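You operate a simulated robot arm through the tools that you are given. There is no shell and no other tool. Be economical: measure what you need, move in short steps, check, and stop when the job is done.

You run a simulated two-armed robot. Do the job below in one go: nothing can be reset, and whatever is moved stays where it is left.

## Task
On the far end of the pantry worktop, fold the red striped towel in half.

Only the result counts: the job must be done as asked and must still hold three seconds after the hand-in. Knocking over, shifting, dropping, spilling or breaking anything else fails it. Flat cloth is picked up by pressing the open fingertips on it (5 to 10 N) and closing them slowly along it; thin cloth reads only 2 to 8 mm in the jaws.

## Robot
Two 7-joint arms with two-finger parallel grippers on one trunk, on a base that drives. Base frame: it is fixed to the floor where the robot stands at the start and does not move with it; the origin is under the middle of the robot, x ahead of it, y to its left, z up. Units: mm, rad, N and s.
The left shoulder is at the start at [93, 154, 1222], the right one opposite. Places, roughly: far end of the pantry worktop [500, -100, 900]. Payload 1.57 kg a hand.
The tool frame of a hand sits at the grasp point between the pads (the TCP): z along the fingers, y along the line on which they close. The tips reach 30 mm beyond it. Largest opening 80 mm; finger width 17, thickness 12; the body of the gripper, 40 by 82 mm, starts 80 mm behind the TCP.
Orientation is that of the tool frame in the base frame, as a unit quaternion [x, y, z, w]. With the fingers straight down and closing along the base's y, the tool's x points along the base's -x, its y along +y and its z along -z.

## Interface
- The arms move only by the tool servo_tool. It takes "left_moves", "right_moves" or both (then of equal length, played together; a hand with none holds still); each is text: rows parted by semicolons, each of 7 numbers parted by spaces: the shift along the tool's x, y, z in units of 40 mm (1.0 is 40 mm), then the turn, a rotation vector about the tool's x, y, z in units of 5 degrees (1.0 is 5 degrees), then the finger opening in mm, from 0 to 80. In form: x y z ax ay az jaw; .... A call has 1 to 10 rows; each row shifts and turns the commanded pose from where the row before left it, along the tool's axes as they then stand. A call with a number of a shift or a turn outside -1 to 1 is refused whole. Each row takes 0.2 s and may step no farther than 50 mm and 0.15 rad from the row before; otherwise, or with a gripper value out of range, the whole call is refused. Where a pose cannot be reached the arm comes as near as it can. A force on the tool above 40 N (or 10 N above the force at the start of the call, whichever is more), or a blocked arm, ends the call early, and 0.2 s more pass. Each finger travels about 153 mm/s and halts on what it meets, pressing with about 26 N; the grip force reading is that of the motor and also rises with nothing between the fingers. The clock runs only during rows and for 0.2 s after the last one: add rows that do not move to give the fingers time. It gives the time, the measured TCP pose, the force on the tool (base axes), the opening and the grip force at its end, in the units of the frame above (readings bear some noise).
- Cameras (640 x 400 px; columns grow to the right, rows downward): "scene" is now at [152.7, 22.8, 1425.5]; the picture's right is [-0.03, -1.00, 0.02], its down [-0.81, 0.01, -0.58] and it looks along [0.58, -0.03, -0.81] (base axes); focal length 295 px, centre (320, 200). "left" rides on the left gripper at [72, 7, -122] in its tool frame; the picture's right is [-0.09, 1.00, 0.00], its down [-0.84, -0.08, -0.54] and it looks along [-0.54, -0.05, 0.84] (tool axes); focal length 238 px, centre (320, 200). "right" rides on the right gripper at [72, -7, -122] in its tool frame; the picture's right is [0.09, 1.00, 0.00], its down [-0.84, 0.08, -0.54] and it looks along [-0.54, 0.05, 0.84] (tool axes); focal length 238 px, centre (320, 200). There is no depth. A picture from a camera that has moved, and an enlarged one, comes with that camera's place and axes in the base frame and with its lens.
- snapshot(camera): a new picture of that camera. It takes no simulated time.
- slide_trunk(by): slides the trunk up (or, below 0, down) by that many mm; the arms and the scene camera ride with it, the base frame stays. It gives what a move gives, with no picture.
- base_move(legs): drives the robot by 1 to 6 legs, each [ahead, left, turn to the left] in mm, mm and rad, along the robot's own axes; the way and the turn of a leg run together, so that a leg with both is an arc; at most 1500 mm and 3.142 rad a leg. The arms and the cameras ride along, it lands a little off, and it stops where it bumps. It gives what a move gives.
- turn_head(pan, tilt): turns the head with the scene camera to pan (to the left, within 1.501 rad either way) and tilt (down, from -0.506 to 1.204), counted from straight ahead of the robot. It gives what a move gives.
- zoom(camera, box): a new picture of the part [left, top, right, bottom] of that camera's present view, enlarged. It takes no simulated time.
- sign_off(): hands the job in; it is judged then, once.

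Work in short steps. Places have to be worked out from the pictures, the camera data and where the tool is seen: move nearer, look again, correct. Check each grasp and each placing, and mend what went wrong. You have 120 turns and 100 pictures in all, those below and enlarged ones among them. Open the grippers and draw the arms clear of the work before you hand the job in, unless the task says otherwise; then end with one line.

The tools are called as a command line: name --argument value ..., lists and objects as JSON in quotes. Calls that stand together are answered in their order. servo_tool: Moves the arms, as the interface text tells. Its arguments: {"type":"object","properties":{"left_moves":{"type":"string"},"right_moves":{"type":"string"}},"required":[]} The other tools are called the same way: slide_trunk (by) slides the trunk up or down; base_move (legs) drives the base; turn_head (pan, tilt) turns the head that bears the scene camera; snapshot (camera) takes a picture; zoom (camera, box) takes an enlarged picture of a part of a camera's view; sign_off () hands the job in.

At the start:

```text
time_s: 0.0
left_position: [535.2, 182.0, 1088.7]
left_tcp_rot: [-0.004, 1.0, -0.009, -0.011]
left_contact_force: [-0.7, -0.8, 0.0]
left_finger_gap: 79.9
left_grasp_force: 0.1
right_position: [407.7, -214.2, 995.7]
right_tcp_rot: [-0.005, 1.0, -0.01, -0.011]
right_contact_force: [-0.3, 0.2, 0.2]
right_finger_gap: 80.1
right_grasp_force: 0.1
trunk travel left (down, up): [-800.0, 140.0]
robot x, y, heading: [1.5, -1.4, 0.004]
head pan, tilt: [-0.037, 0.929]
```

scene: 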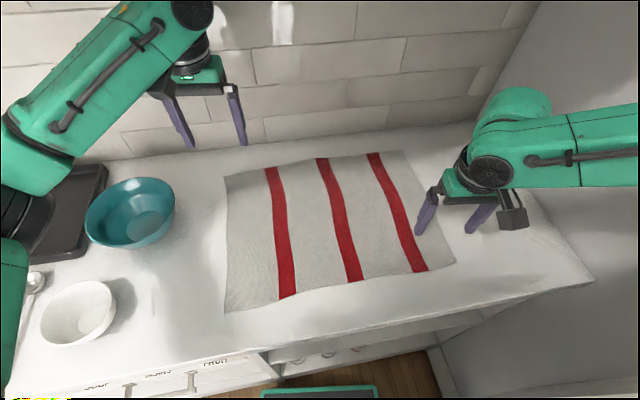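
right: 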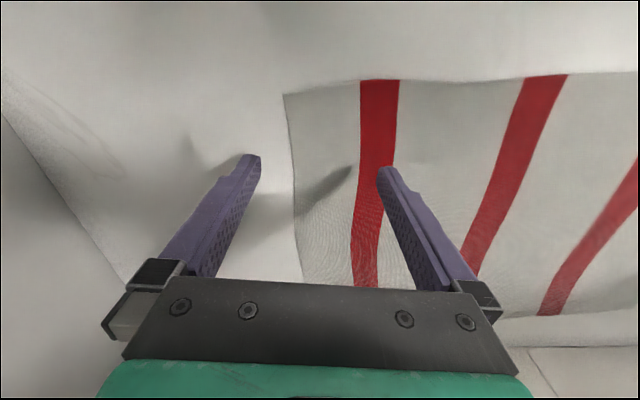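
left: 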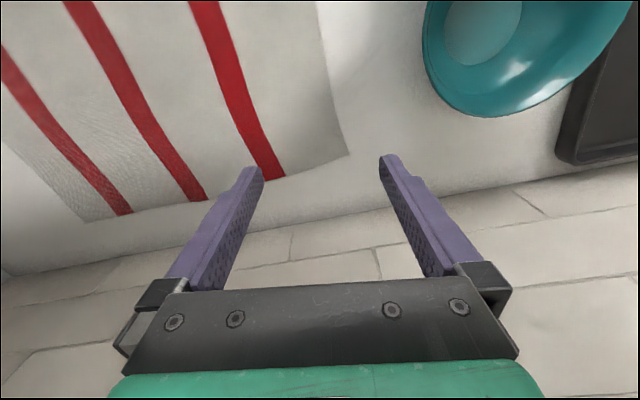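

The towel is about 460 × 323 mm, turned about 11° with the worktop, and its near corners lie at about (304,181) and (391,-272). Before I drive, I'll look to the right to check the clearance to the side wall.

turn_head --pan -0.9 --tilt 0.7

snapshot --camera "scene"

```text
time_s: 1.2
left_position: [532.2, 184.2, 1090.0]
left_tcp_rot: [-0.007, 1.0, -0.008, -0.009]
left_contact_force: [0.7, 0.3, 0.6]
left_finger_gap: 80.1
left_grasp_force: 0.1
right_position: [407.4, -212.4, 995.7]
right_tcp_rot: [-0.008, 1.0, -0.011, -0.01]
right_contact_force: [-1.6, -0.2, 0.4]
right_finger_gap: 79.9
right_grasp_force: 0.0
trunk travel left (down, up): [-800.0, 140.0]
robot x, y, heading: [-1.8, -0.4, 0.016]
head pan, tilt: [-0.901, 0.7]
```

```text
96 pictures are left
camera scene: at [130.6, -41.1, 1445.5], right [-0.77, -0.63, 0.03], down [-0.42, 0.49, -0.77], along [0.47, -0.6, -0.64], focal length 295 px, centre (320, 200)
```

scene: 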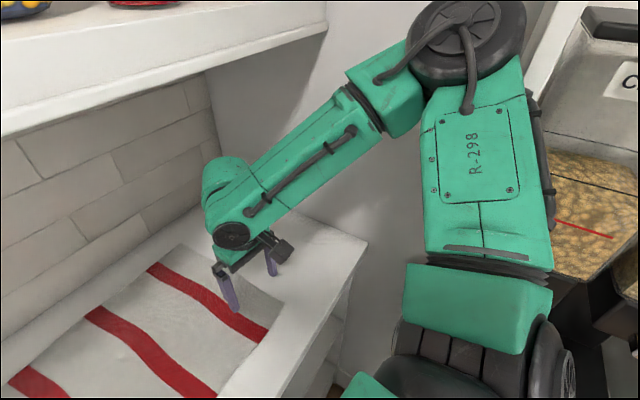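

There is a side panel close to the right elbow, so I won't move the robot sideways. I'll check how much room the base has ahead of it.

turn_head --pan 0.0 --tilt 1.2

snapshot --camera "scene"

turn_head --pan 0.0 --tilt 0.75

snapshot --camera "scene"

```text
time_s: 2.4
left_position: [532.0, 184.7, 1089.2]
left_tcp_rot: [-0.007, 1.0, -0.009, -0.009]
left_contact_force: [0.4, -0.1, -0.5]
left_finger_gap: 80.1
left_grasp_force: 0.1
right_position: [407.9, -211.8, 995.1]
right_tcp_rot: [-0.008, 1.0, -0.009, -0.012]
right_contact_force: [-0.1, -0.2, -0.1]
right_finger_gap: 80.3
right_grasp_force: 0.0
trunk travel left (down, up): [-800.0, 140.0]
robot x, y, heading: [-1.9, -2.3, 0.016]
head pan, tilt: [0.0, 1.201]
```

```text
95 pictures are left
camera scene: at [132.2, 24.8, 1408.4], right [0.01, -1.0, 0.02], down [-0.94, -0.02, -0.34], along [0.34, -0.01, -0.94], focal length 295 px, centre (320, 200)
```

scene: 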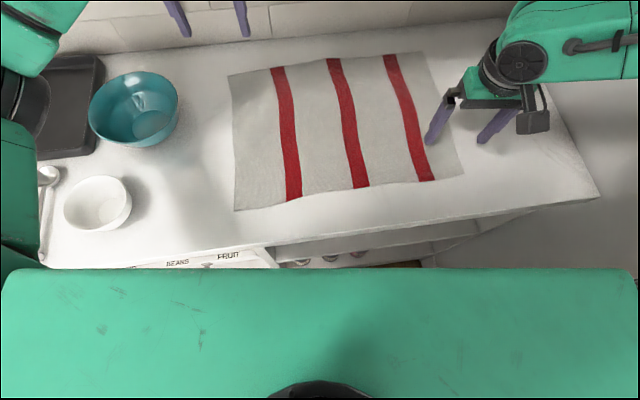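

```text
time_s: 3.3
left_position: [532.4, 184.0, 1090.4]
left_tcp_rot: [-0.007, 1.0, -0.009, -0.01]
left_contact_force: [0.1, -0.4, -0.5]
left_finger_gap: 80.1
left_grasp_force: 0.1
right_position: [407.9, -212.6, 995.9]
right_tcp_rot: [-0.008, 1.0, -0.009, -0.01]
right_contact_force: [-0.4, 0.2, -0.2]
right_finger_gap: 80.0
right_grasp_force: 0.0
trunk travel left (down, up): [-800.0, 140.0]
robot x, y, heading: [2.6, -2.1, 0.014]
head pan, tilt: [0.0, 0.75]
```

```text
94 pictures are left
camera scene: at [159.7, 25.7, 1439.5], right [0.01, -1.0, 0.02], down [-0.7, -0.02, -0.72], along [0.72, 0.0, -0.7], focal length 295 px, centre (320, 200)
```

scene: 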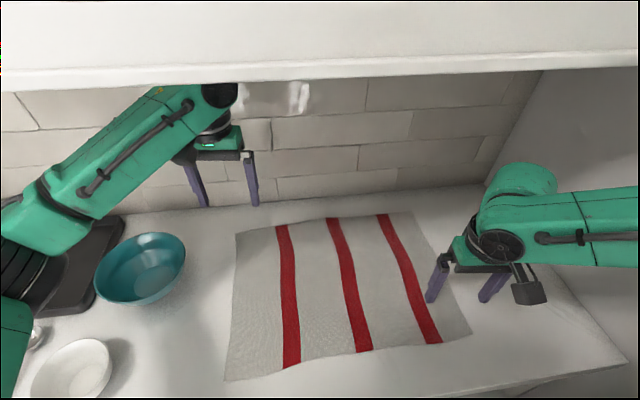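

The robot can work from where it stands. I'll bring both hands over the near corners, yawed about 11° to line up with the towel's edge, and then look through the wrist cameras.

servo_tool --left_moves ".888 -.13 .458 0 0 0 60;.888 -.13 .458 0 0 0 40;.888 -.13 .458 0 0 0 40;.888 -.13 .458 0 0 0 40;.888 -.13 .458 0 0 0 40;.888 -.13 .458 0 0 0 40;0 0 0 0 0 -.73 40;0 0 0 0 0 -.73 40;0 0 0 0 0 -.73 40;0 0 0 0 0 0 40" --right_moves ".054 -.118 .15 0 0 0 60;.054 -.118 .15 0 0 0 40;.054 -.118 .15 0 0 0 40;.054 -.118 .15 0 0 0 40;.054 -.118 .15 0 0 0 40;.054 -.118 .15 0 0 0 40;0 0 0 0 0 -.73 40;0 0 0 0 0 -.73 40;0 0 0 0 0 -.73 40;0 0 0 0 0 0 40"

snapshot --camera "left"

snapshot --camera "right"

snapshot --camera "scene"

```text
time_s: 5.5
left_position: [361.6, 168.6, 998.3]
left_tcp_rot: [-0.111, 0.994, -0.011, -0.014]
left_contact_force: [-0.2, -0.7, 0.6]
left_finger_gap: 40.3
left_grasp_force: 0.1
left hand out of reach, approached as far as the arm can: row 6
right_position: [409.5, -227.8, 960.0]
right_tcp_rot: [-0.113, 0.993, -0.013, -0.015]
right_contact_force: [1.8, 0.1, -0.3]
right_finger_gap: 40.2
right_grasp_force: 0.2
trunk travel left (down, up): [-800.0, 140.0]
robot x, y, heading: [5.0, 0.7, 0.029]
head pan, tilt: [0.0, 0.75]
```

```text
93 pictures are left
camera left: at [293.9, 161.5, 1122.8], right [-0.13, 0.99, -0.02], down [0.85, 0.12, 0.52], along [0.51, 0.05, -0.86], focal length 238 px, centre (320, 200)
```

left: 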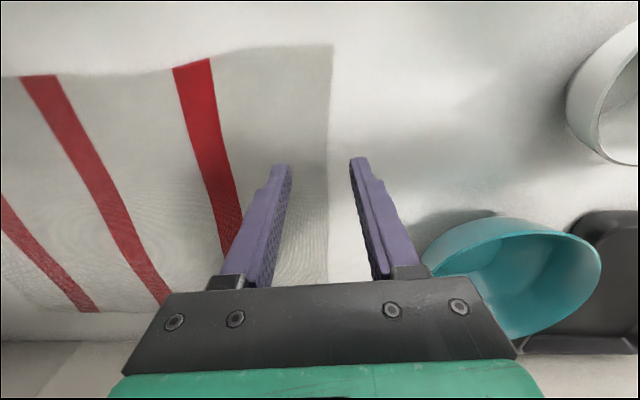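

```text
92 pictures are left
camera right: at [344.7, -246.8, 1082.6], right [-0.31, 0.95, -0.02], down [0.81, 0.28, 0.51], along [0.49, 0.14, -0.86], focal length 238 px, centre (320, 200)
```

right: 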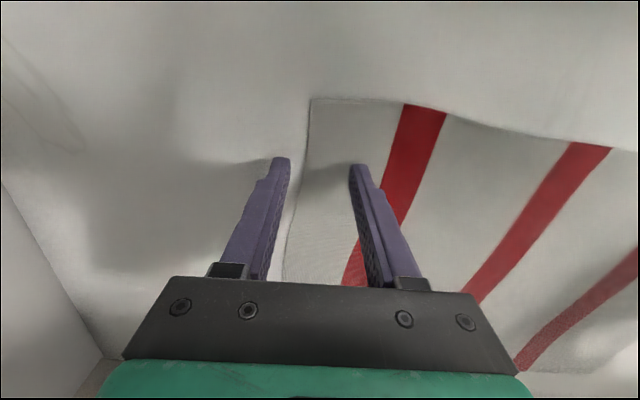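

```text
91 pictures are left
camera scene: at [174.4, 39.6, 1438.0], right [0.03, -1.0, 0.02], down [-0.7, -0.04, -0.71], along [0.71, 0.01, -0.7], focal length 295 px, centre (320, 200)
```

scene: 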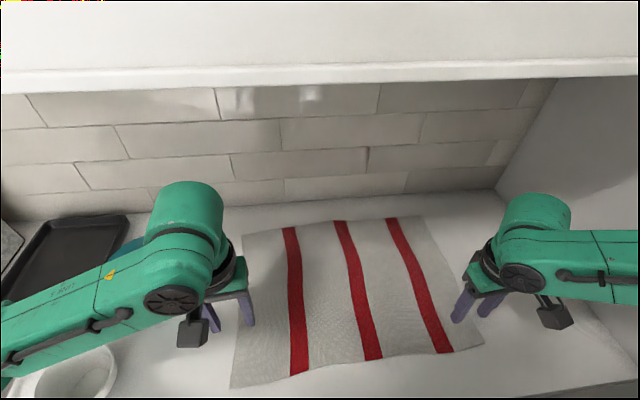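

The left arm reached its near limit. Both cameras together suggest the cloth surface is at z≈900, with near corners at about (287,170) and (372,-250). I'll back the base up 100 mm so the arms can work in a comfortable range.

base_move --legs '[[-100, 0, 0]]'

snapshot --camera "scene"

```text
time_s: 6.8
left_position: [256.1, 194.5, 1002.5]
left_tcp_rot: [-0.215, 0.977, -0.012, -0.009]
left_contact_force: [-0.6, 0.6, 0.0]
left_finger_gap: 40.0
left_grasp_force: 0.1
right_position: [386.0, -181.6, 963.0]
right_tcp_rot: [-0.217, 0.976, -0.015, -0.01]
right_contact_force: [-0.6, -0.2, 0.1]
right_finger_gap: 39.9
right_grasp_force: 0.0
trunk travel left (down, up): [-800.0, 140.0]
robot x, y, heading: [-48.9, -41.2, 0.245]
head pan, tilt: [0.0, 0.75]
stopped in leg 1: the robot was blocked; the commanded pose is now the measured one
```

```text
90 pictures are left
camera scene: at [96.6, 28.8, 1439.5], right [0.24, -0.97, 0.02], down [-0.67, -0.18, -0.72], along [0.7, 0.16, -0.7], focal length 295 px, centre (320, 200)
```

scene: 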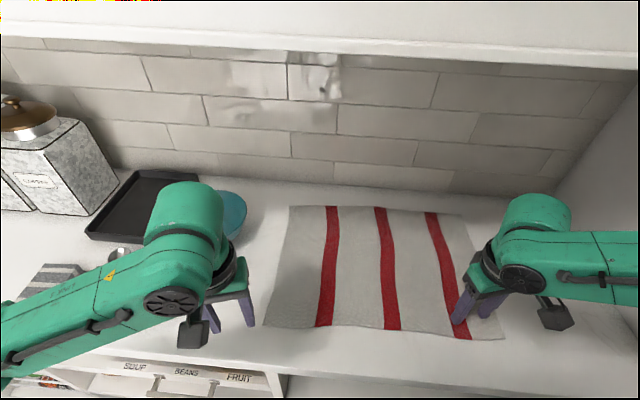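

The base was blocked and turned left to 0.245 rad, so something on the right, probably the elbow, is touching. I'll look right.

turn_head --pan -1.3 --tilt 0.5

snapshot --camera "scene"

turn_head --pan -1.5 --tilt 1.0

snapshot --camera "scene"

turn_head --pan 1.4 --tilt 0.7

snapshot --camera "scene"

```text
time_s: 8.3
left_position: [256.0, 193.8, 1002.1]
left_tcp_rot: [-0.215, 0.977, -0.013, -0.011]
left_contact_force: [-0.1, 0.4, -0.5]
left_finger_gap: 39.9
left_grasp_force: 0.0
right_position: [386.2, -183.3, 962.3]
right_tcp_rot: [-0.217, 0.976, -0.015, -0.011]
right_contact_force: [-0.6, 0.3, 0.4]
right_finger_gap: 40.2
right_grasp_force: 0.0
trunk travel left (down, up): [-800.0, 140.0]
robot x, y, heading: [-51.2, -44.8, 0.242]
head pan, tilt: [-1.3, 0.499]
```

```text
89 pictures are left
camera scene: at [62.5, -69.2, 1464.8], right [-0.87, -0.49, 0.03], down [-0.25, 0.39, -0.89], along [0.42, -0.78, -0.46], focal length 295 px, centre (320, 200)
```

scene: 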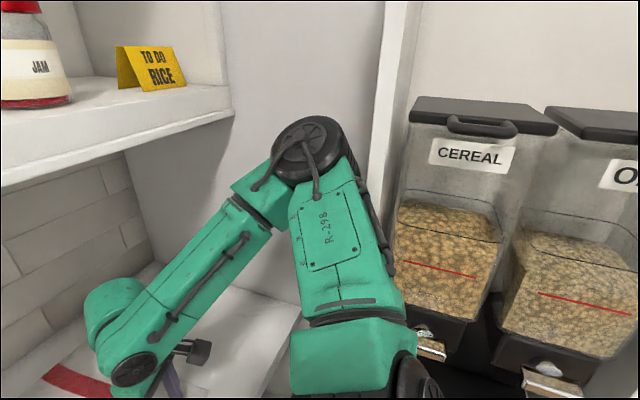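

```text
time_s: 9.2
left_position: [255.2, 194.8, 1002.2]
left_tcp_rot: [-0.214, 0.977, -0.013, -0.011]
left_contact_force: [0.2, 0.0, -0.3]
left_finger_gap: 40.2
left_grasp_force: 0.1
right_position: [385.7, -183.1, 963.9]
right_tcp_rot: [-0.217, 0.976, -0.016, -0.011]
right_contact_force: [1.1, 0.1, -0.3]
right_finger_gap: 40.0
right_grasp_force: 0.1
trunk travel left (down, up): [-800.0, 140.0]
robot x, y, heading: [-50.4, -42.6, 0.245]
head pan, tilt: [-1.499, 1.0]
```

```text
88 pictures are left
camera scene: at [38.6, -57.7, 1423.6], right [-0.95, -0.31, 0.02], down [-0.27, 0.78, -0.56], along [0.15, -0.54, -0.83], focal length 295 px, centre (320, 200)
```

scene: 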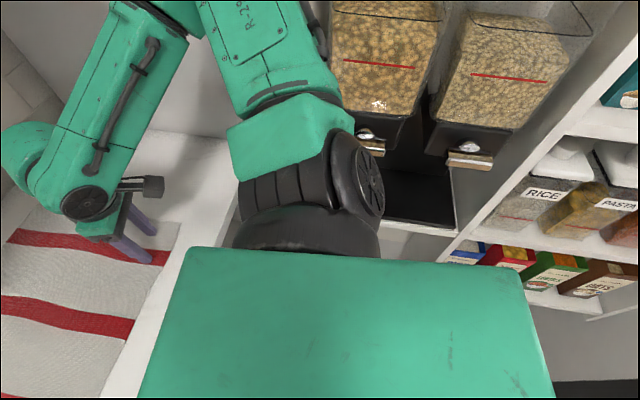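

```text
time_s: 11.7
left_position: [256.1, 194.8, 1001.2]
left_tcp_rot: [-0.215, 0.977, -0.012, -0.011]
left_contact_force: [-0.4, 0.1, 0.6]
left_finger_gap: 40.1
left_grasp_force: 0.0
right_position: [385.3, -183.4, 961.4]
right_tcp_rot: [-0.217, 0.976, -0.015, -0.011]
right_contact_force: [-0.1, 0.5, -0.9]
right_finger_gap: 39.6
right_grasp_force: 0.0
trunk travel left (down, up): [-800.0, 140.0]
robot x, y, heading: [-52.1, -42.5, 0.246]
head pan, tilt: [1.4, 0.7]
```

```text
87 pictures are left
camera scene: at [11.7, 93.9, 1442.8], right [1.0, 0.07, -0.02], down [0.03, -0.66, -0.75], along [-0.06, 0.74, -0.67], focal length 295 px, centre (320, 200)
```

scene: 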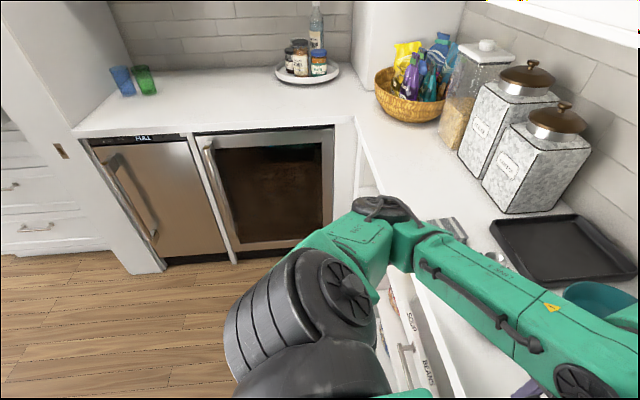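

The right elbow sits close to the side panel, while nothing has tipped and the left side is free. I'll drive 100 mm left to gain clearance, then look again.

base_move --legs '[[0, 100, 0]]'

turn_head --pan -1.2 --tilt 0.6

snapshot --camera "scene"

turn_head --pan 0.0 --tilt 0.85

snapshot --camera "scene"

```text
time_s: 12.9
left_position: [220.4, 268.4, 1010.0]
left_tcp_rot: [-0.211, 0.977, -0.002, -0.001]
left_contact_force: [-0.3, 0.0, -0.2]
left_finger_gap: 40.1
left_grasp_force: 0.0
right_position: [348.5, -107.6, 964.2]
right_tcp_rot: [-0.213, 0.977, -0.004, -0.002]
right_contact_force: [0.0, -0.9, -1.2]
right_finger_gap: 40.1
right_grasp_force: 0.1
trunk travel left (down, up): [-800.0, 140.0]
robot x, y, heading: [-76.2, 59.2, 0.236]
head pan, tilt: [1.4, 0.7]
```

```text
time_s: 15.2
left_position: [225.1, 266.4, 1009.9]
left_tcp_rot: [-0.212, 0.977, -0.001, -0.003]
left_contact_force: [-0.5, 0.3, 0.7]
left_finger_gap: 39.9
left_grasp_force: 0.1
right_position: [351.8, -110.1, 960.9]
right_tcp_rot: [-0.214, 0.977, -0.002, -0.004]
right_contact_force: [-1.4, 0.8, -0.3]
right_finger_gap: 39.7
right_grasp_force: 0.1
trunk travel left (down, up): [-800.0, 140.0]
robot x, y, heading: [-74.2, 56.4, 0.238]
head pan, tilt: [-1.201, 0.6]
```

```text
86 pictures are left
camera scene: at [31.0, 0.2, 1455.1], right [-0.82, -0.57, 0.01], down [-0.33, 0.46, -0.82], along [0.47, -0.68, -0.57], focal length 295 px, centre (320, 200)
```

scene: 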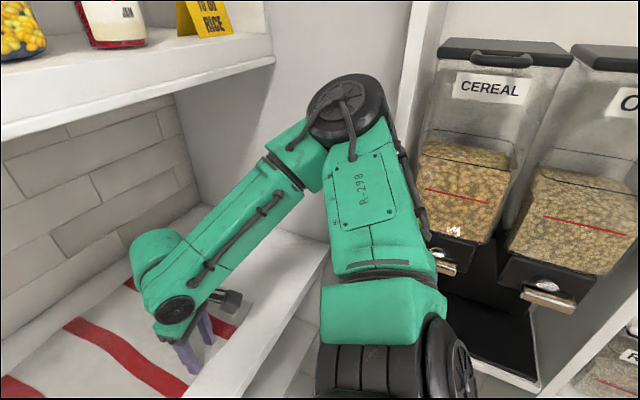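

```text
time_s: 16.6
left_position: [224.9, 267.5, 1009.5]
left_tcp_rot: [-0.211, 0.977, 0.0, -0.004]
left_contact_force: [0.4, 0.0, 0.4]
left_finger_gap: 39.8
left_grasp_force: 0.1
right_position: [351.5, -109.5, 963.1]
right_tcp_rot: [-0.213, 0.977, -0.003, -0.004]
right_contact_force: [0.1, 0.5, -0.1]
right_finger_gap: 40.1
right_grasp_force: 0.0
trunk travel left (down, up): [-800.0, 140.0]
robot x, y, heading: [-78.9, 56.9, 0.239]
head pan, tilt: [0.0, 0.85]
```

```text
85 pictures are left
camera scene: at [56.6, 91.0, 1433.8], right [0.23, -0.97, 0.0], down [-0.73, -0.18, -0.66], along [0.64, 0.15, -0.76], focal length 295 px, centre (320, 200)
```

scene: 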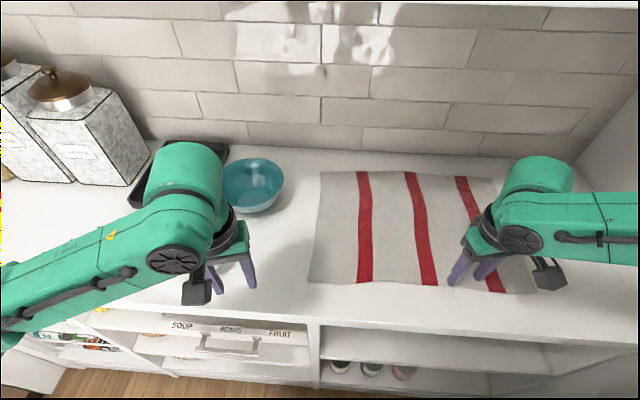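

Now clear: the tilt is gone from the tool readings and the dispensers are upright. I'll bring both hands over the pinch points, left (307,142) and right (377,-219), and square them to the towel.

servo_tool --left_moves "-.143 -.92 .305 0 0 0 40;-.143 -.92 .305 0 0 0 40;-.143 -.92 .305 0 0 0 40;-.143 -.92 .305 0 0 0 40;0 0 0 0 0 1 40;0 0 0 0 0 1 40;0 0 0 0 0 .6 40;0 0 0 0 0 0 40" --right_moves ".138 -.69 0 0 0 0 40;.138 -.69 0 0 0 0 40;.138 -.69 0 0 0 0 40;.138 -.69 0 0 0 0 40;0 0 0 0 0 1 40;0 0 0 0 0 1 40;0 0 0 0 0 .6 40;0 0 0 0 0 0 40"

snapshot --camera "scene"

snapshot --camera "left"

snapshot --camera "right"

```text
time_s: 18.4
left_position: [328.3, 194.9, 955.3]
left_tcp_rot: [-0.13, 0.991, -0.014, -0.008]
left_contact_force: [0.0, -0.6, 0.0]
left_finger_gap: 40.0
left_grasp_force: 0.1
right_position: [423.4, -161.3, 966.3]
right_tcp_rot: [-0.131, 0.991, -0.017, -0.008]
right_contact_force: [-0.6, 0.6, 0.5]
right_finger_gap: 40.0
right_grasp_force: 0.1
trunk travel left (down, up): [-800.0, 140.0]
robot x, y, heading: [-54.8, 62.0, 0.298]
head pan, tilt: [0.0, 0.85]
```

```text
84 pictures are left
camera scene: at [86.7, 142.0, 1430.9], right [0.29, -0.96, 0.03], down [-0.73, -0.24, -0.64], along [0.62, 0.17, -0.77], focal length 295 px, centre (320, 200)
```

scene: 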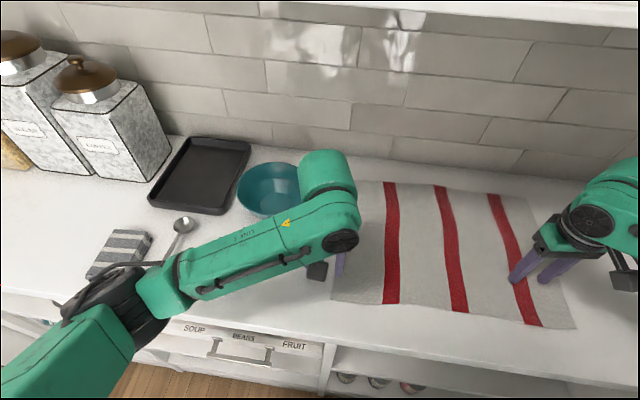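

```text
83 pictures are left
camera left: at [259.1, 185.5, 1077.8], right [-0.17, 0.99, -0.03], down [0.84, 0.16, 0.53], along [0.52, 0.06, -0.85], focal length 238 px, centre (320, 200)
```

left: 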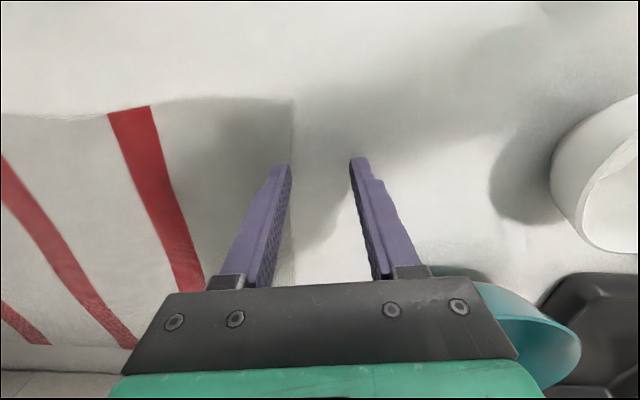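

```text
82 pictures are left
camera right: at [357.3, -182.7, 1088.3], right [-0.35, 0.94, -0.03], down [0.79, 0.31, 0.52], along [0.5, 0.16, -0.85], focal length 238 px, centre (320, 200)
```

right: 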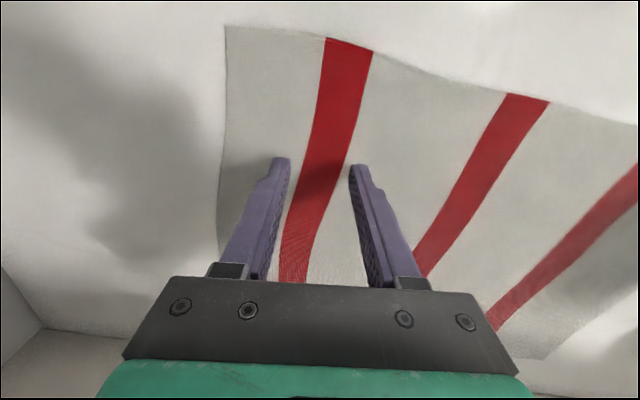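

The base got pushed again (heading 0.298, slight tilt), so an elbow is touching something. I'll look to both sides.

turn_head --pan -1.2 --tilt 0.4

snapshot --camera "scene"

turn_head --pan 0.9 --tilt 0.9

snapshot --camera "scene"

```text
time_s: 19.8
left_position: [329.2, 193.9, 955.0]
left_tcp_rot: [-0.13, 0.991, -0.015, -0.009]
left_contact_force: [0.6, -1.2, -0.7]
left_finger_gap: 39.9
left_grasp_force: 0.0
right_position: [422.0, -161.8, 965.7]
right_tcp_rot: [-0.131, 0.991, -0.018, -0.008]
right_contact_force: [-0.4, 1.6, 0.6]
right_finger_gap: 40.2
right_grasp_force: 0.0
trunk travel left (down, up): [-800.0, 140.0]
robot x, y, heading: [-51.7, 60.5, 0.297]
head pan, tilt: [-1.201, 0.4]
```

```text
81 pictures are left
camera scene: at [70.5, 48.0, 1473.2], right [-0.79, -0.62, 0.03], down [-0.25, 0.28, -0.93], along [0.56, -0.74, -0.37], focal length 295 px, centre (320, 200)
```

scene: 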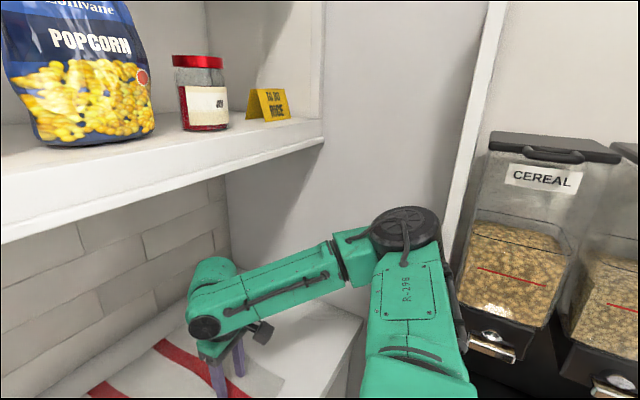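

```text
time_s: 21.8
left_position: [330.5, 194.3, 953.6]
left_tcp_rot: [-0.129, 0.991, -0.016, -0.01]
left_contact_force: [-0.7, 0.7, -0.5]
left_finger_gap: 39.9
left_grasp_force: 0.1
right_position: [422.8, -161.3, 963.7]
right_tcp_rot: [-0.13, 0.991, -0.017, -0.01]
right_contact_force: [0.6, 0.9, -0.7]
right_finger_gap: 40.0
right_grasp_force: 0.1
trunk travel left (down, up): [-800.0, 140.0]
robot x, y, heading: [-55.0, 60.0, 0.298]
head pan, tilt: [0.901, 0.901]
```

```text
80 pictures are left
camera scene: at [41.5, 189.7, 1425.8], right [0.93, -0.37, 0.0], down [-0.3, -0.75, -0.59], along [0.22, 0.55, -0.81], focal length 295 px, centre (320, 200)
```

scene: 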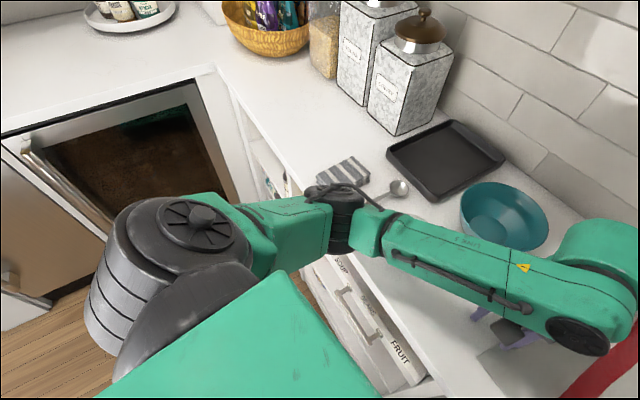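

The geometry indicates that the right elbow, about 490–500 mm to the right, leans on the side panel at about 559. Standing further back and to the left will straighten that arm. I'll lift both hands a little and then drive left.

servo_tool --left_moves "0 0 -.8 0 0 0 40;0 0 -.8 0 0 0 40" --right_moves "0 .5 -.8 0 0 0 40;0 .5 -.8 0 0 0 40"

base_move --legs '[[0, 60, 0]]'

base_move --legs '[[-60, 0, 0]]'

turn_head --pan -0.2 --tilt 0.8

snapshot --camera "scene"

```text
time_s: 22.4
left_position: [334.2, 184.9, 1014.0]
left_tcp_rot: [-0.124, 0.992, -0.013, -0.013]
left_contact_force: [0.3, 0.4, 0.2]
left_finger_gap: 39.9
left_grasp_force: 0.0
right_position: [412.8, -132.5, 1024.7]
right_tcp_rot: [-0.125, 0.992, -0.018, -0.014]
right_contact_force: [-1.3, -0.5, 0.9]
right_finger_gap: 40.1
right_grasp_force: 0.0
trunk travel left (down, up): [-800.0, 140.0]
robot x, y, heading: [-57.3, 52.6, 0.283]
head pan, tilt: [0.901, 0.901]
```

```text
time_s: 23.1
left_position: [319.0, 187.8, 1021.4]
left_tcp_rot: [-0.142, 0.99, -0.011, -0.006]
left_contact_force: [-0.5, 0.0, -0.1]
left_finger_gap: 40.1
left_grasp_force: 0.1
right_position: [410.9, -124.5, 1027.3]
right_tcp_rot: [-0.142, 0.99, -0.013, -0.008]
right_contact_force: [-0.8, 1.1, -0.3]
right_finger_gap: 40.4
right_grasp_force: 0.2
trunk travel left (down, up): [-800.0, 140.0]
robot x, y, heading: [-61.5, 44.6, 0.316]
head pan, tilt: [0.901, 0.901]
stopped in leg 1: the robot was blocked; the commanded pose is now the measured one
```

```text
time_s: 24.3
left_position: [275.9, 173.7, 1020.3]
left_tcp_rot: [-0.196, 0.981, -0.002, -0.01]
left_contact_force: [-0.9, -0.1, 0.8]
left_finger_gap: 39.9
left_grasp_force: 0.1
right_position: [401.6, -125.4, 1022.1]
right_tcp_rot: [-0.195, 0.981, -0.004, -0.01]
right_contact_force: [-0.8, -0.4, -0.1]
right_finger_gap: 40.1
right_grasp_force: 0.1
trunk travel left (down, up): [-800.0, 140.0]
robot x, y, heading: [-93.8, 15.2, 0.428]
head pan, tilt: [0.901, 0.901]
stopped in leg 1: the robot was blocked; the commanded pose is now the measured one
```

```text
time_s: 25.6
left_position: [275.4, 174.3, 1020.7]
left_tcp_rot: [-0.195, 0.981, -0.003, -0.01]
left_contact_force: [0.6, 0.6, 0.5]
left_finger_gap: 40.0
left_grasp_force: 0.1
right_position: [400.9, -127.0, 1021.4]
right_tcp_rot: [-0.196, 0.981, -0.005, -0.01]
right_contact_force: [0.1, -0.8, -0.4]
right_finger_gap: 40.3
right_grasp_force: 0.1
trunk travel left (down, up): [-800.0, 140.0]
robot x, y, heading: [-94.1, 15.9, 0.426]
head pan, tilt: [-0.201, 0.799]
```

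```text
79 pictures are left
camera scene: at [56.1, 66.8, 1435.6], right [0.22, -0.97, 0.01], down [-0.71, -0.17, -0.68], along [0.66, 0.15, -0.73], focal length 295 px, centre (320, 200)
```

scene: 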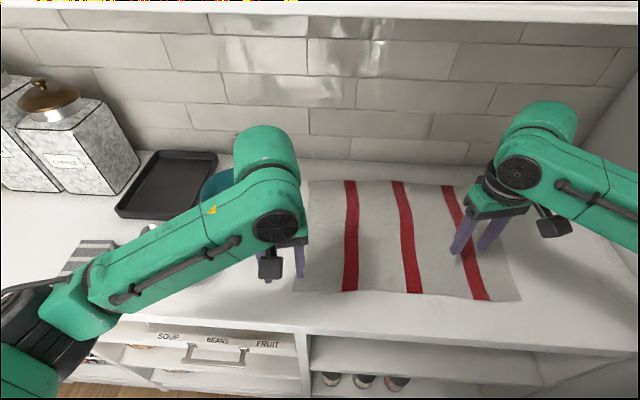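

Driving left was blocked too, so I need to find the contact. I'll look around the robot, both sides and downward.

turn_head --pan 1.0 --tilt 1.1

snapshot --camera "scene"

turn_head --pan 1.5 --tilt 0.9

snapshot --camera "scene"

turn_head --pan -1.5 --tilt 0.7

snapshot --camera "scene"

```text
time_s: 27.0
left_position: [276.0, 174.3, 1019.3]
left_tcp_rot: [-0.194, 0.981, -0.003, -0.01]
left_contact_force: [-0.6, 0.7, -0.4]
left_finger_gap: 39.7
left_grasp_force: 0.1
right_position: [400.1, -126.4, 1020.0]
right_tcp_rot: [-0.194, 0.981, -0.005, -0.011]
right_contact_force: [0.1, 0.1, -0.2]
right_finger_gap: 39.7
right_grasp_force: 0.0
trunk travel left (down, up): [-800.0, 140.0]
robot x, y, heading: [-97.5, 12.8, 0.428]
head pan, tilt: [1.0, 1.1]
```

```text
78 pictures are left
camera scene: at [-13.5, 111.2, 1414.6], right [0.99, -0.15, -0.02], down [-0.14, -0.89, -0.44], along [0.05, 0.44, -0.9], focal length 295 px, centre (320, 200)
```

scene: 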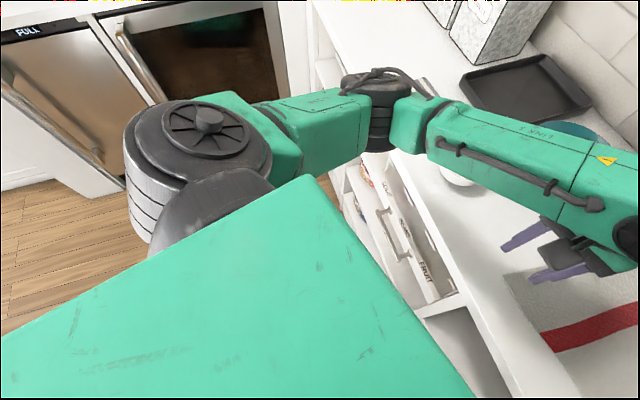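

```text
time_s: 27.9
left_position: [277.7, 174.5, 1019.5]
left_tcp_rot: [-0.194, 0.981, -0.001, -0.011]
left_contact_force: [-0.2, 0.5, -0.7]
left_finger_gap: 40.1
left_grasp_force: 0.1
right_position: [401.5, -127.3, 1019.6]
right_tcp_rot: [-0.194, 0.981, -0.003, -0.011]
right_contact_force: [0.6, 0.4, 1.0]
right_finger_gap: 40.1
right_grasp_force: 0.1
trunk travel left (down, up): [-800.0, 140.0]
robot x, y, heading: [-94.3, 16.8, 0.43]
head pan, tilt: [1.499, 0.901]
```

```text
77 pictures are left
camera scene: at [-48.2, 119.9, 1428.9], right [0.94, 0.35, -0.02], down [0.26, -0.74, -0.62], along [-0.23, 0.57, -0.79], focal length 295 px, centre (320, 200)
```

scene: 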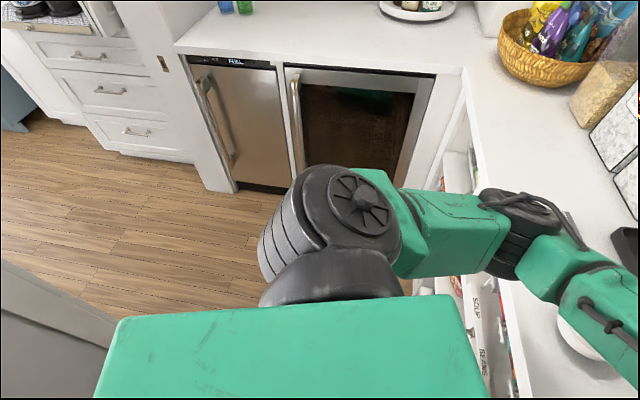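

```text
time_s: 30.5
left_position: [277.9, 173.4, 1018.4]
left_tcp_rot: [-0.193, 0.981, -0.002, -0.01]
left_contact_force: [0.3, -0.8, 1.3]
left_finger_gap: 40.0
left_grasp_force: 0.0
right_position: [401.5, -127.2, 1020.3]
right_tcp_rot: [-0.194, 0.981, -0.004, -0.012]
right_contact_force: [-0.1, -0.4, 0.2]
right_finger_gap: 40.1
right_grasp_force: 0.0
trunk travel left (down, up): [-800.0, 140.0]
robot x, y, heading: [-92.8, 15.0, 0.425]
head pan, tilt: [-1.499, 0.7]
```

```text
76 pictures are left
camera scene: at [19.4, -25.0, 1445.2], right [-0.88, -0.48, 0.02], down [-0.32, 0.56, -0.76], along [0.35, -0.68, -0.64], focal length 295 px, centre (320, 200)
```

scene: 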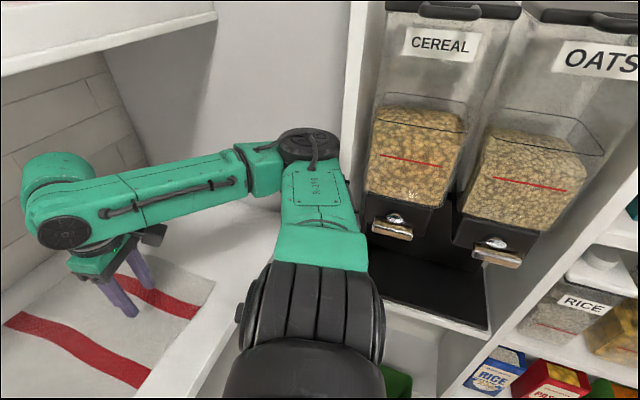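

The base seems wedged diagonally: counter in front, something behind. I'll first extend the right hand forward and inward to draw its elbow in, then turn the base back to the worktop's heading of about 0.2.

servo_tool --left_moves "0 0 0 0 0 0 40;0 0 0 0 0 0 40;0 0 0 0 0 0 40;0 0 0 0 0 0 40" --right_moves "-.92 .05 0 0 0 0 40;-.92 .05 0 0 0 0 40;-.92 .05 0 0 0 0 40;0 0 0 0 0 0 40"

base_move --legs '[[0, 0, -0.11]]'

snapshot --camera "scene"

```text
time_s: 31.5
left_position: [256.5, 161.4, 1029.2]
left_tcp_rot: [-0.192, 0.981, 0.002, 0.002]
left_contact_force: [0.0, -0.6, 0.1]
left_finger_gap: 40.0
left_grasp_force: 0.0
right_position: [480.8, -91.6, 1029.0]
right_tcp_rot: [-0.193, 0.981, 0.0, 0.001]
right_contact_force: [0.0, 0.1, -0.1]
right_finger_gap: 40.0
right_grasp_force: 0.0
trunk travel left (down, up): [-800.0, 140.0]
robot x, y, heading: [-91.3, 13.5, 0.421]
head pan, tilt: [-1.499, 0.7]
```

```text
time_s: 32.5
left_position: [273.4, 124.4, 1026.7]
left_tcp_rot: [-0.139, 0.99, 0.001, 0.001]
left_contact_force: [1.4, -0.2, 0.1]
left_finger_gap: 40.0
left_grasp_force: 0.1
right_position: [467.6, -151.7, 1028.7]
right_tcp_rot: [-0.139, 0.99, -0.002, -0.001]
right_contact_force: [-0.5, 0.2, 0.1]
right_finger_gap: 39.9
right_grasp_force: 0.0
trunk travel left (down, up): [-800.0, 140.0]
robot x, y, heading: [-97.4, 16.1, 0.307]
head pan, tilt: [-1.499, 0.7]
```

```text
75 pictures are left
camera scene: at [-14.4, -47.4, 1446.9], right [-0.93, -0.38, 0.0], down [-0.24, 0.6, -0.77], along [0.29, -0.71, -0.64], focal length 295 px, centre (320, 200)
```

scene: 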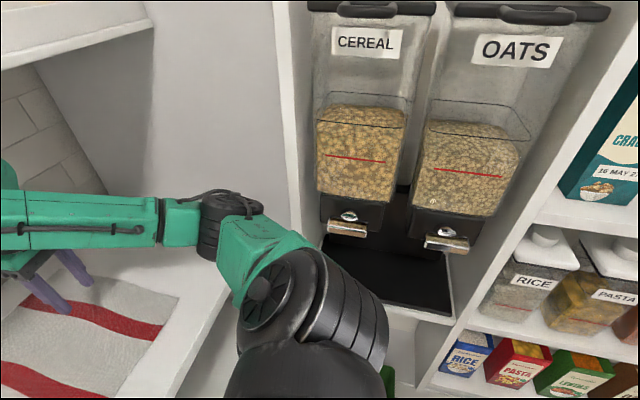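

Extending the arm released the contact: the tilt is gone and the turn worked. I'll finish the turn to about 0.2, then ease left and back.

base_move --legs '[[0, 0, -0.1]]'

base_move --legs '[[0, 50, 0]]'

base_move --legs '[[-50, 0, 0]]'

turn_head --pan -0.2 --tilt 0.85

snapshot --camera "scene"

```text
time_s: 33.4
left_position: [288.0, 92.4, 1025.8]
left_tcp_rot: [-0.089, 0.996, 0.0, -0.002]
left_contact_force: [-0.2, -0.6, 0.2]
left_finger_gap: 39.8
left_grasp_force: 0.1
right_position: [454.6, -202.0, 1024.5]
right_tcp_rot: [-0.09, 0.996, -0.002, -0.003]
right_contact_force: [-1.1, 0.7, -0.4]
right_finger_gap: 39.9
right_grasp_force: 0.0
trunk travel left (down, up): [-800.0, 140.0]
robot x, y, heading: [-93.9, 14.8, 0.211]
head pan, tilt: [-1.499, 0.7]
```

```text
time_s: 34.3
left_position: [272.8, 130.3, 1027.8]
left_tcp_rot: [-0.089, 0.996, 0.003, 0.001]
left_contact_force: [0.1, -0.7, -0.4]
left_finger_gap: 39.7
left_grasp_force: 0.1
right_position: [438.7, -164.0, 1026.2]
right_tcp_rot: [-0.088, 0.996, 0.002, 0.0]
right_contact_force: [1.1, -0.8, -0.6]
right_finger_gap: 40.2
right_grasp_force: 0.0
trunk travel left (down, up): [-800.0, 140.0]
robot x, y, heading: [-107.4, 64.3, 0.214]
head pan, tilt: [-1.499, 0.7]
```

```text
time_s: 35.2
left_position: [228.3, 125.4, 1026.5]
left_tcp_rot: [-0.09, 0.996, 0.001, -0.001]
left_contact_force: [0.5, 0.2, -0.2]
left_finger_gap: 40.0
left_grasp_force: 0.1
right_position: [393.5, -167.0, 1026.0]
right_tcp_rot: [-0.09, 0.996, -0.002, -0.003]
right_contact_force: [0.0, 0.8, -0.2]
right_finger_gap: 40.1
right_grasp_force: 0.1
trunk travel left (down, up): [-800.0, 140.0]
robot x, y, heading: [-151.3, 54.8, 0.212]
head pan, tilt: [-1.499, 0.7]
```

```text
time_s: 36.7
left_position: [223.2, 125.8, 1028.1]
left_tcp_rot: [-0.089, 0.996, 0.002, 0.001]
left_contact_force: [0.3, 0.0, 0.2]
left_finger_gap: 39.9
left_grasp_force: 0.1
right_position: [390.6, -169.4, 1030.0]
right_tcp_rot: [-0.09, 0.996, -0.001, 0.0]
right_contact_force: [0.1, -0.3, -0.4]
right_finger_gap: 40.4
right_grasp_force: 0.1
trunk travel left (down, up): [-800.0, 140.0]
robot x, y, heading: [-150.9, 53.3, 0.214]
head pan, tilt: [-0.201, 0.85]
```

```text
74 pictures are left
camera scene: at [-26.0, 63.7, 1434.6], right [0.01, -1.0, 0.0], down [-0.75, -0.01, -0.66], along [0.66, 0.01, -0.75], focal length 295 px, centre (320, 200)
```

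scene: 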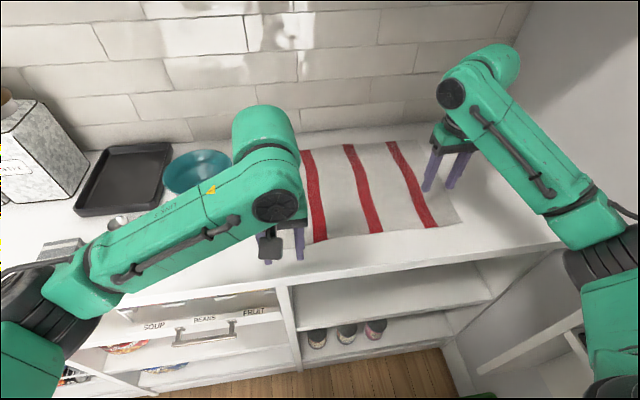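

All free now. I'll lower both hands to hover over the pinch points and then check.

servo_tool --left_moves "-.7 .01 .57 0 0 0 40;-.7 .01 .57 0 0 0 40;-.7 .01 .57 0 0 0 40;0 0 0 0 0 0 40" --right_moves ".19 -.39 .575 0 0 0 40;.19 -.39 .575 0 0 0 40;.19 -.39 .575 0 0 0 40;0 0 0 0 0 0 40"

snapshot --camera "scene"

snapshot --camera "left"

snapshot --camera "right"

```text
time_s: 37.7
left_position: [324.4, 156.1, 950.5]
left_tcp_rot: [-0.095, 0.995, -0.006, -0.008]
left_contact_force: [0.3, -1.1, 14.3]
left_finger_gap: 41.2
left_grasp_force: 0.5
right_position: [397.8, -203.0, 953.3]
right_tcp_rot: [-0.096, 0.995, -0.006, -0.009]
right_contact_force: [-0.2, 0.7, -0.1]
right_finger_gap: 40.0
right_grasp_force: 0.0
trunk travel left (down, up): [-800.0, 140.0]
robot x, y, heading: [-145.8, 49.1, 0.231]
head pan, tilt: [-0.201, 0.85]
```

```text
73 pictures are left
camera scene: at [1.6, 80.9, 1432.2], right [0.03, -1.0, 0.01], down [-0.76, -0.03, -0.65], along [0.65, 0.01, -0.76], focal length 295 px, centre (320, 200)
```

scene: 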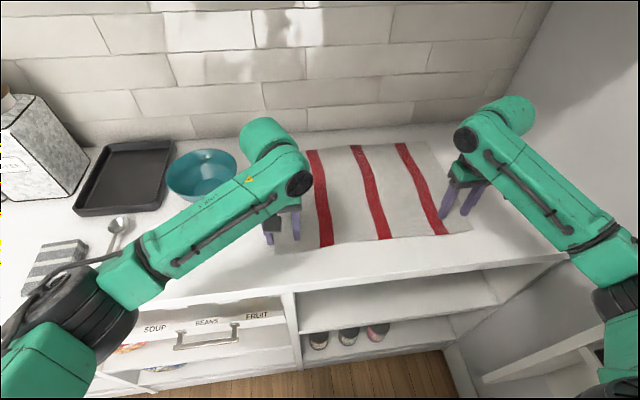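

```text
72 pictures are left
camera left: at [254.1, 150.0, 1073.6], right [-0.1, 1.0, -0.01], down [0.84, 0.09, 0.53], along [0.53, 0.04, -0.85], focal length 238 px, centre (320, 200)
```

left: 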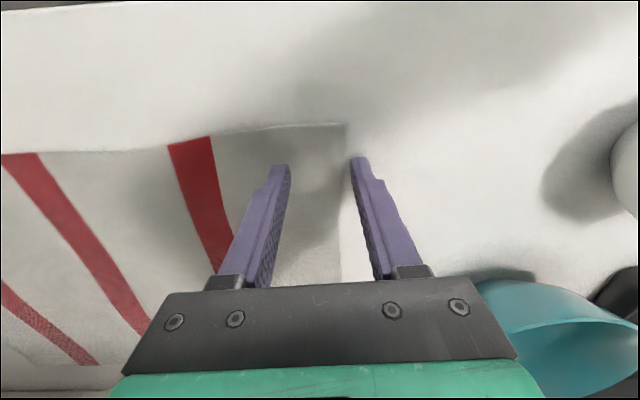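

```text
71 pictures are left
camera right: at [330.6, -222.2, 1075.1], right [-0.28, 0.96, -0.01], down [0.82, 0.24, 0.52], along [0.51, 0.14, -0.85], focal length 238 px, centre (320, 200)
```

right: 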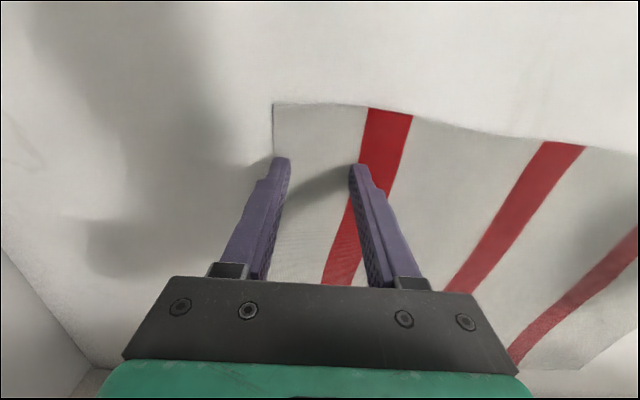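

The left tips already touch at a TCP height of 950 (14 N), so the surface is about z≈920. The left hand is 29 mm and the right 40 mm from the near edge, so I'll lift slightly and shift both to about 10 mm from it.

servo_tool --left_moves "0 0 -.4 0 0 0 40;.25 -.15 0 0 0 0 40;.2 -.15 0 0 0 0 40;0 0 0 0 0 0 40" --right_moves "0 0 -.3 0 0 0 40;.4 0 0 0 0 0 40;.35 0 0 0 0 0 40;0 0 0 0 0 0 40"

snapshot --camera "left"

snapshot --camera "right"

```text
time_s: 38.7
left_position: [311.9, 165.2, 962.5]
left_tcp_rot: [-0.111, 0.994, -0.012, -0.01]
left_contact_force: [-0.5, 1.6, 1.1]
left_finger_gap: 40.1
left_grasp_force: 0.1
right_position: [382.2, -183.3, 968.3]
right_tcp_rot: [-0.11, 0.994, -0.014, -0.013]
right_contact_force: [0.2, -0.4, -1.4]
right_finger_gap: 40.1
right_grasp_force: 0.0
trunk travel left (down, up): [-800.0, 140.0]
robot x, y, heading: [-145.1, 44.2, 0.257]
head pan, tilt: [-0.201, 0.85]
```

```text
70 pictures are left
camera left: at [242.4, 158.4, 1086.1], right [-0.13, 0.99, -0.02], down [0.84, 0.12, 0.52], along [0.52, 0.05, -0.85], focal length 238 px, centre (320, 200)
```

left: 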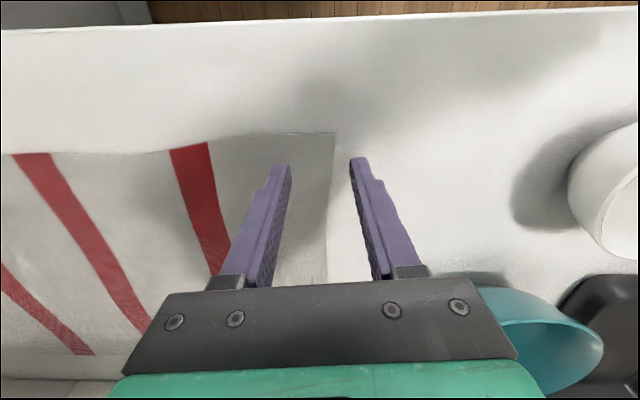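

```text
69 pictures are left
camera right: at [315.6, -202.2, 1090.3], right [-0.31, 0.95, -0.02], down [0.81, 0.27, 0.52], along [0.5, 0.14, -0.86], focal length 238 px, centre (320, 200)
```

right: 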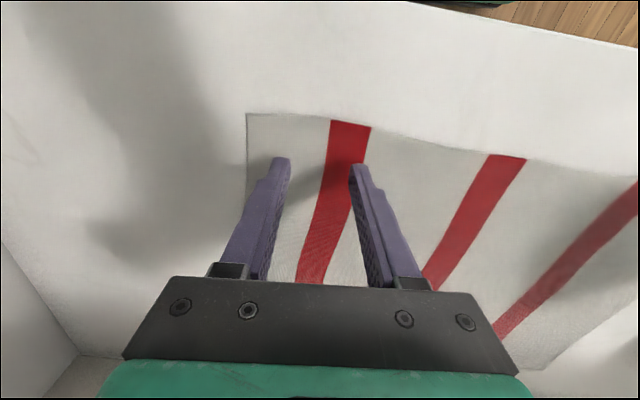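

Pulling the right arm in brings the elbow to the panel again (heading drifting to 0.257). I'll lift 20 mm and drive the base further back and left so the arms stay extended.

servo_tool --left_moves "0 0 -.5 0 0 0 40;0 0 0 0 0 0 40" --right_moves "0 0 -.5 0 0 0 40;0 0 0 0 0 0 40"

base_move --legs '[[0, 50, 0], [-70, 0, -0.05]]'

snapshot --camera "scene"

```text
time_s: 39.3
left_position: [306.8, 165.3, 984.4]
left_tcp_rot: [-0.111, 0.994, -0.012, -0.01]
left_contact_force: [-1.0, 1.8, -0.5]
left_finger_gap: 39.8
left_grasp_force: 0.1
right_position: [378.5, -179.6, 988.6]
right_tcp_rot: [-0.113, 0.993, -0.014, -0.011]
right_contact_force: [-0.2, -0.5, -1.1]
right_finger_gap: 40.1
right_grasp_force: 0.1
trunk travel left (down, up): [-800.0, 140.0]
robot x, y, heading: [-148.1, 47.0, 0.261]
head pan, tilt: [-0.201, 0.85]
```

```text
time_s: 40.8
left_position: [218.7, 138.5, 994.1]
left_tcp_rot: [-0.065, 0.998, 0.001, -0.001]
left_contact_force: [1.9, -0.4, 0.2]
left_finger_gap: 39.8
left_grasp_force: 0.0
right_position: [256.8, -213.5, 989.2]
right_tcp_rot: [-0.064, 0.998, 0.0, -0.003]
right_contact_force: [0.2, -0.8, -1.6]
right_finger_gap: 40.2
right_grasp_force: 0.0
trunk travel left (down, up): [-800.0, 140.0]
robot x, y, heading: [-229.0, 87.1, 0.165]
head pan, tilt: [-0.201, 0.85]
```

```text
68 pictures are left
camera scene: at [-98.4, 92.3, 1434.0], right [-0.04, -1.0, 0.0], down [-0.75, 0.03, -0.66], along [0.66, -0.02, -0.75], focal length 295 px, centre (320, 200)
```

scene: 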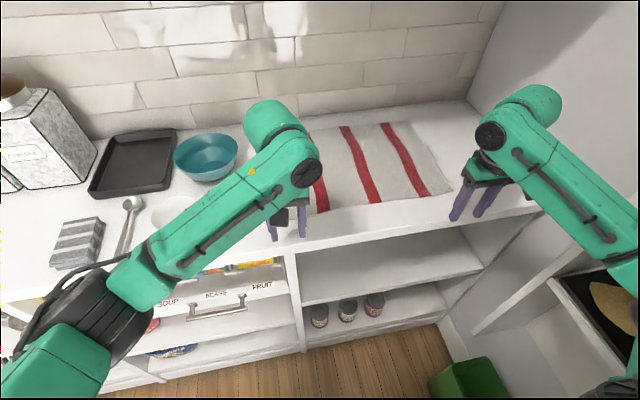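

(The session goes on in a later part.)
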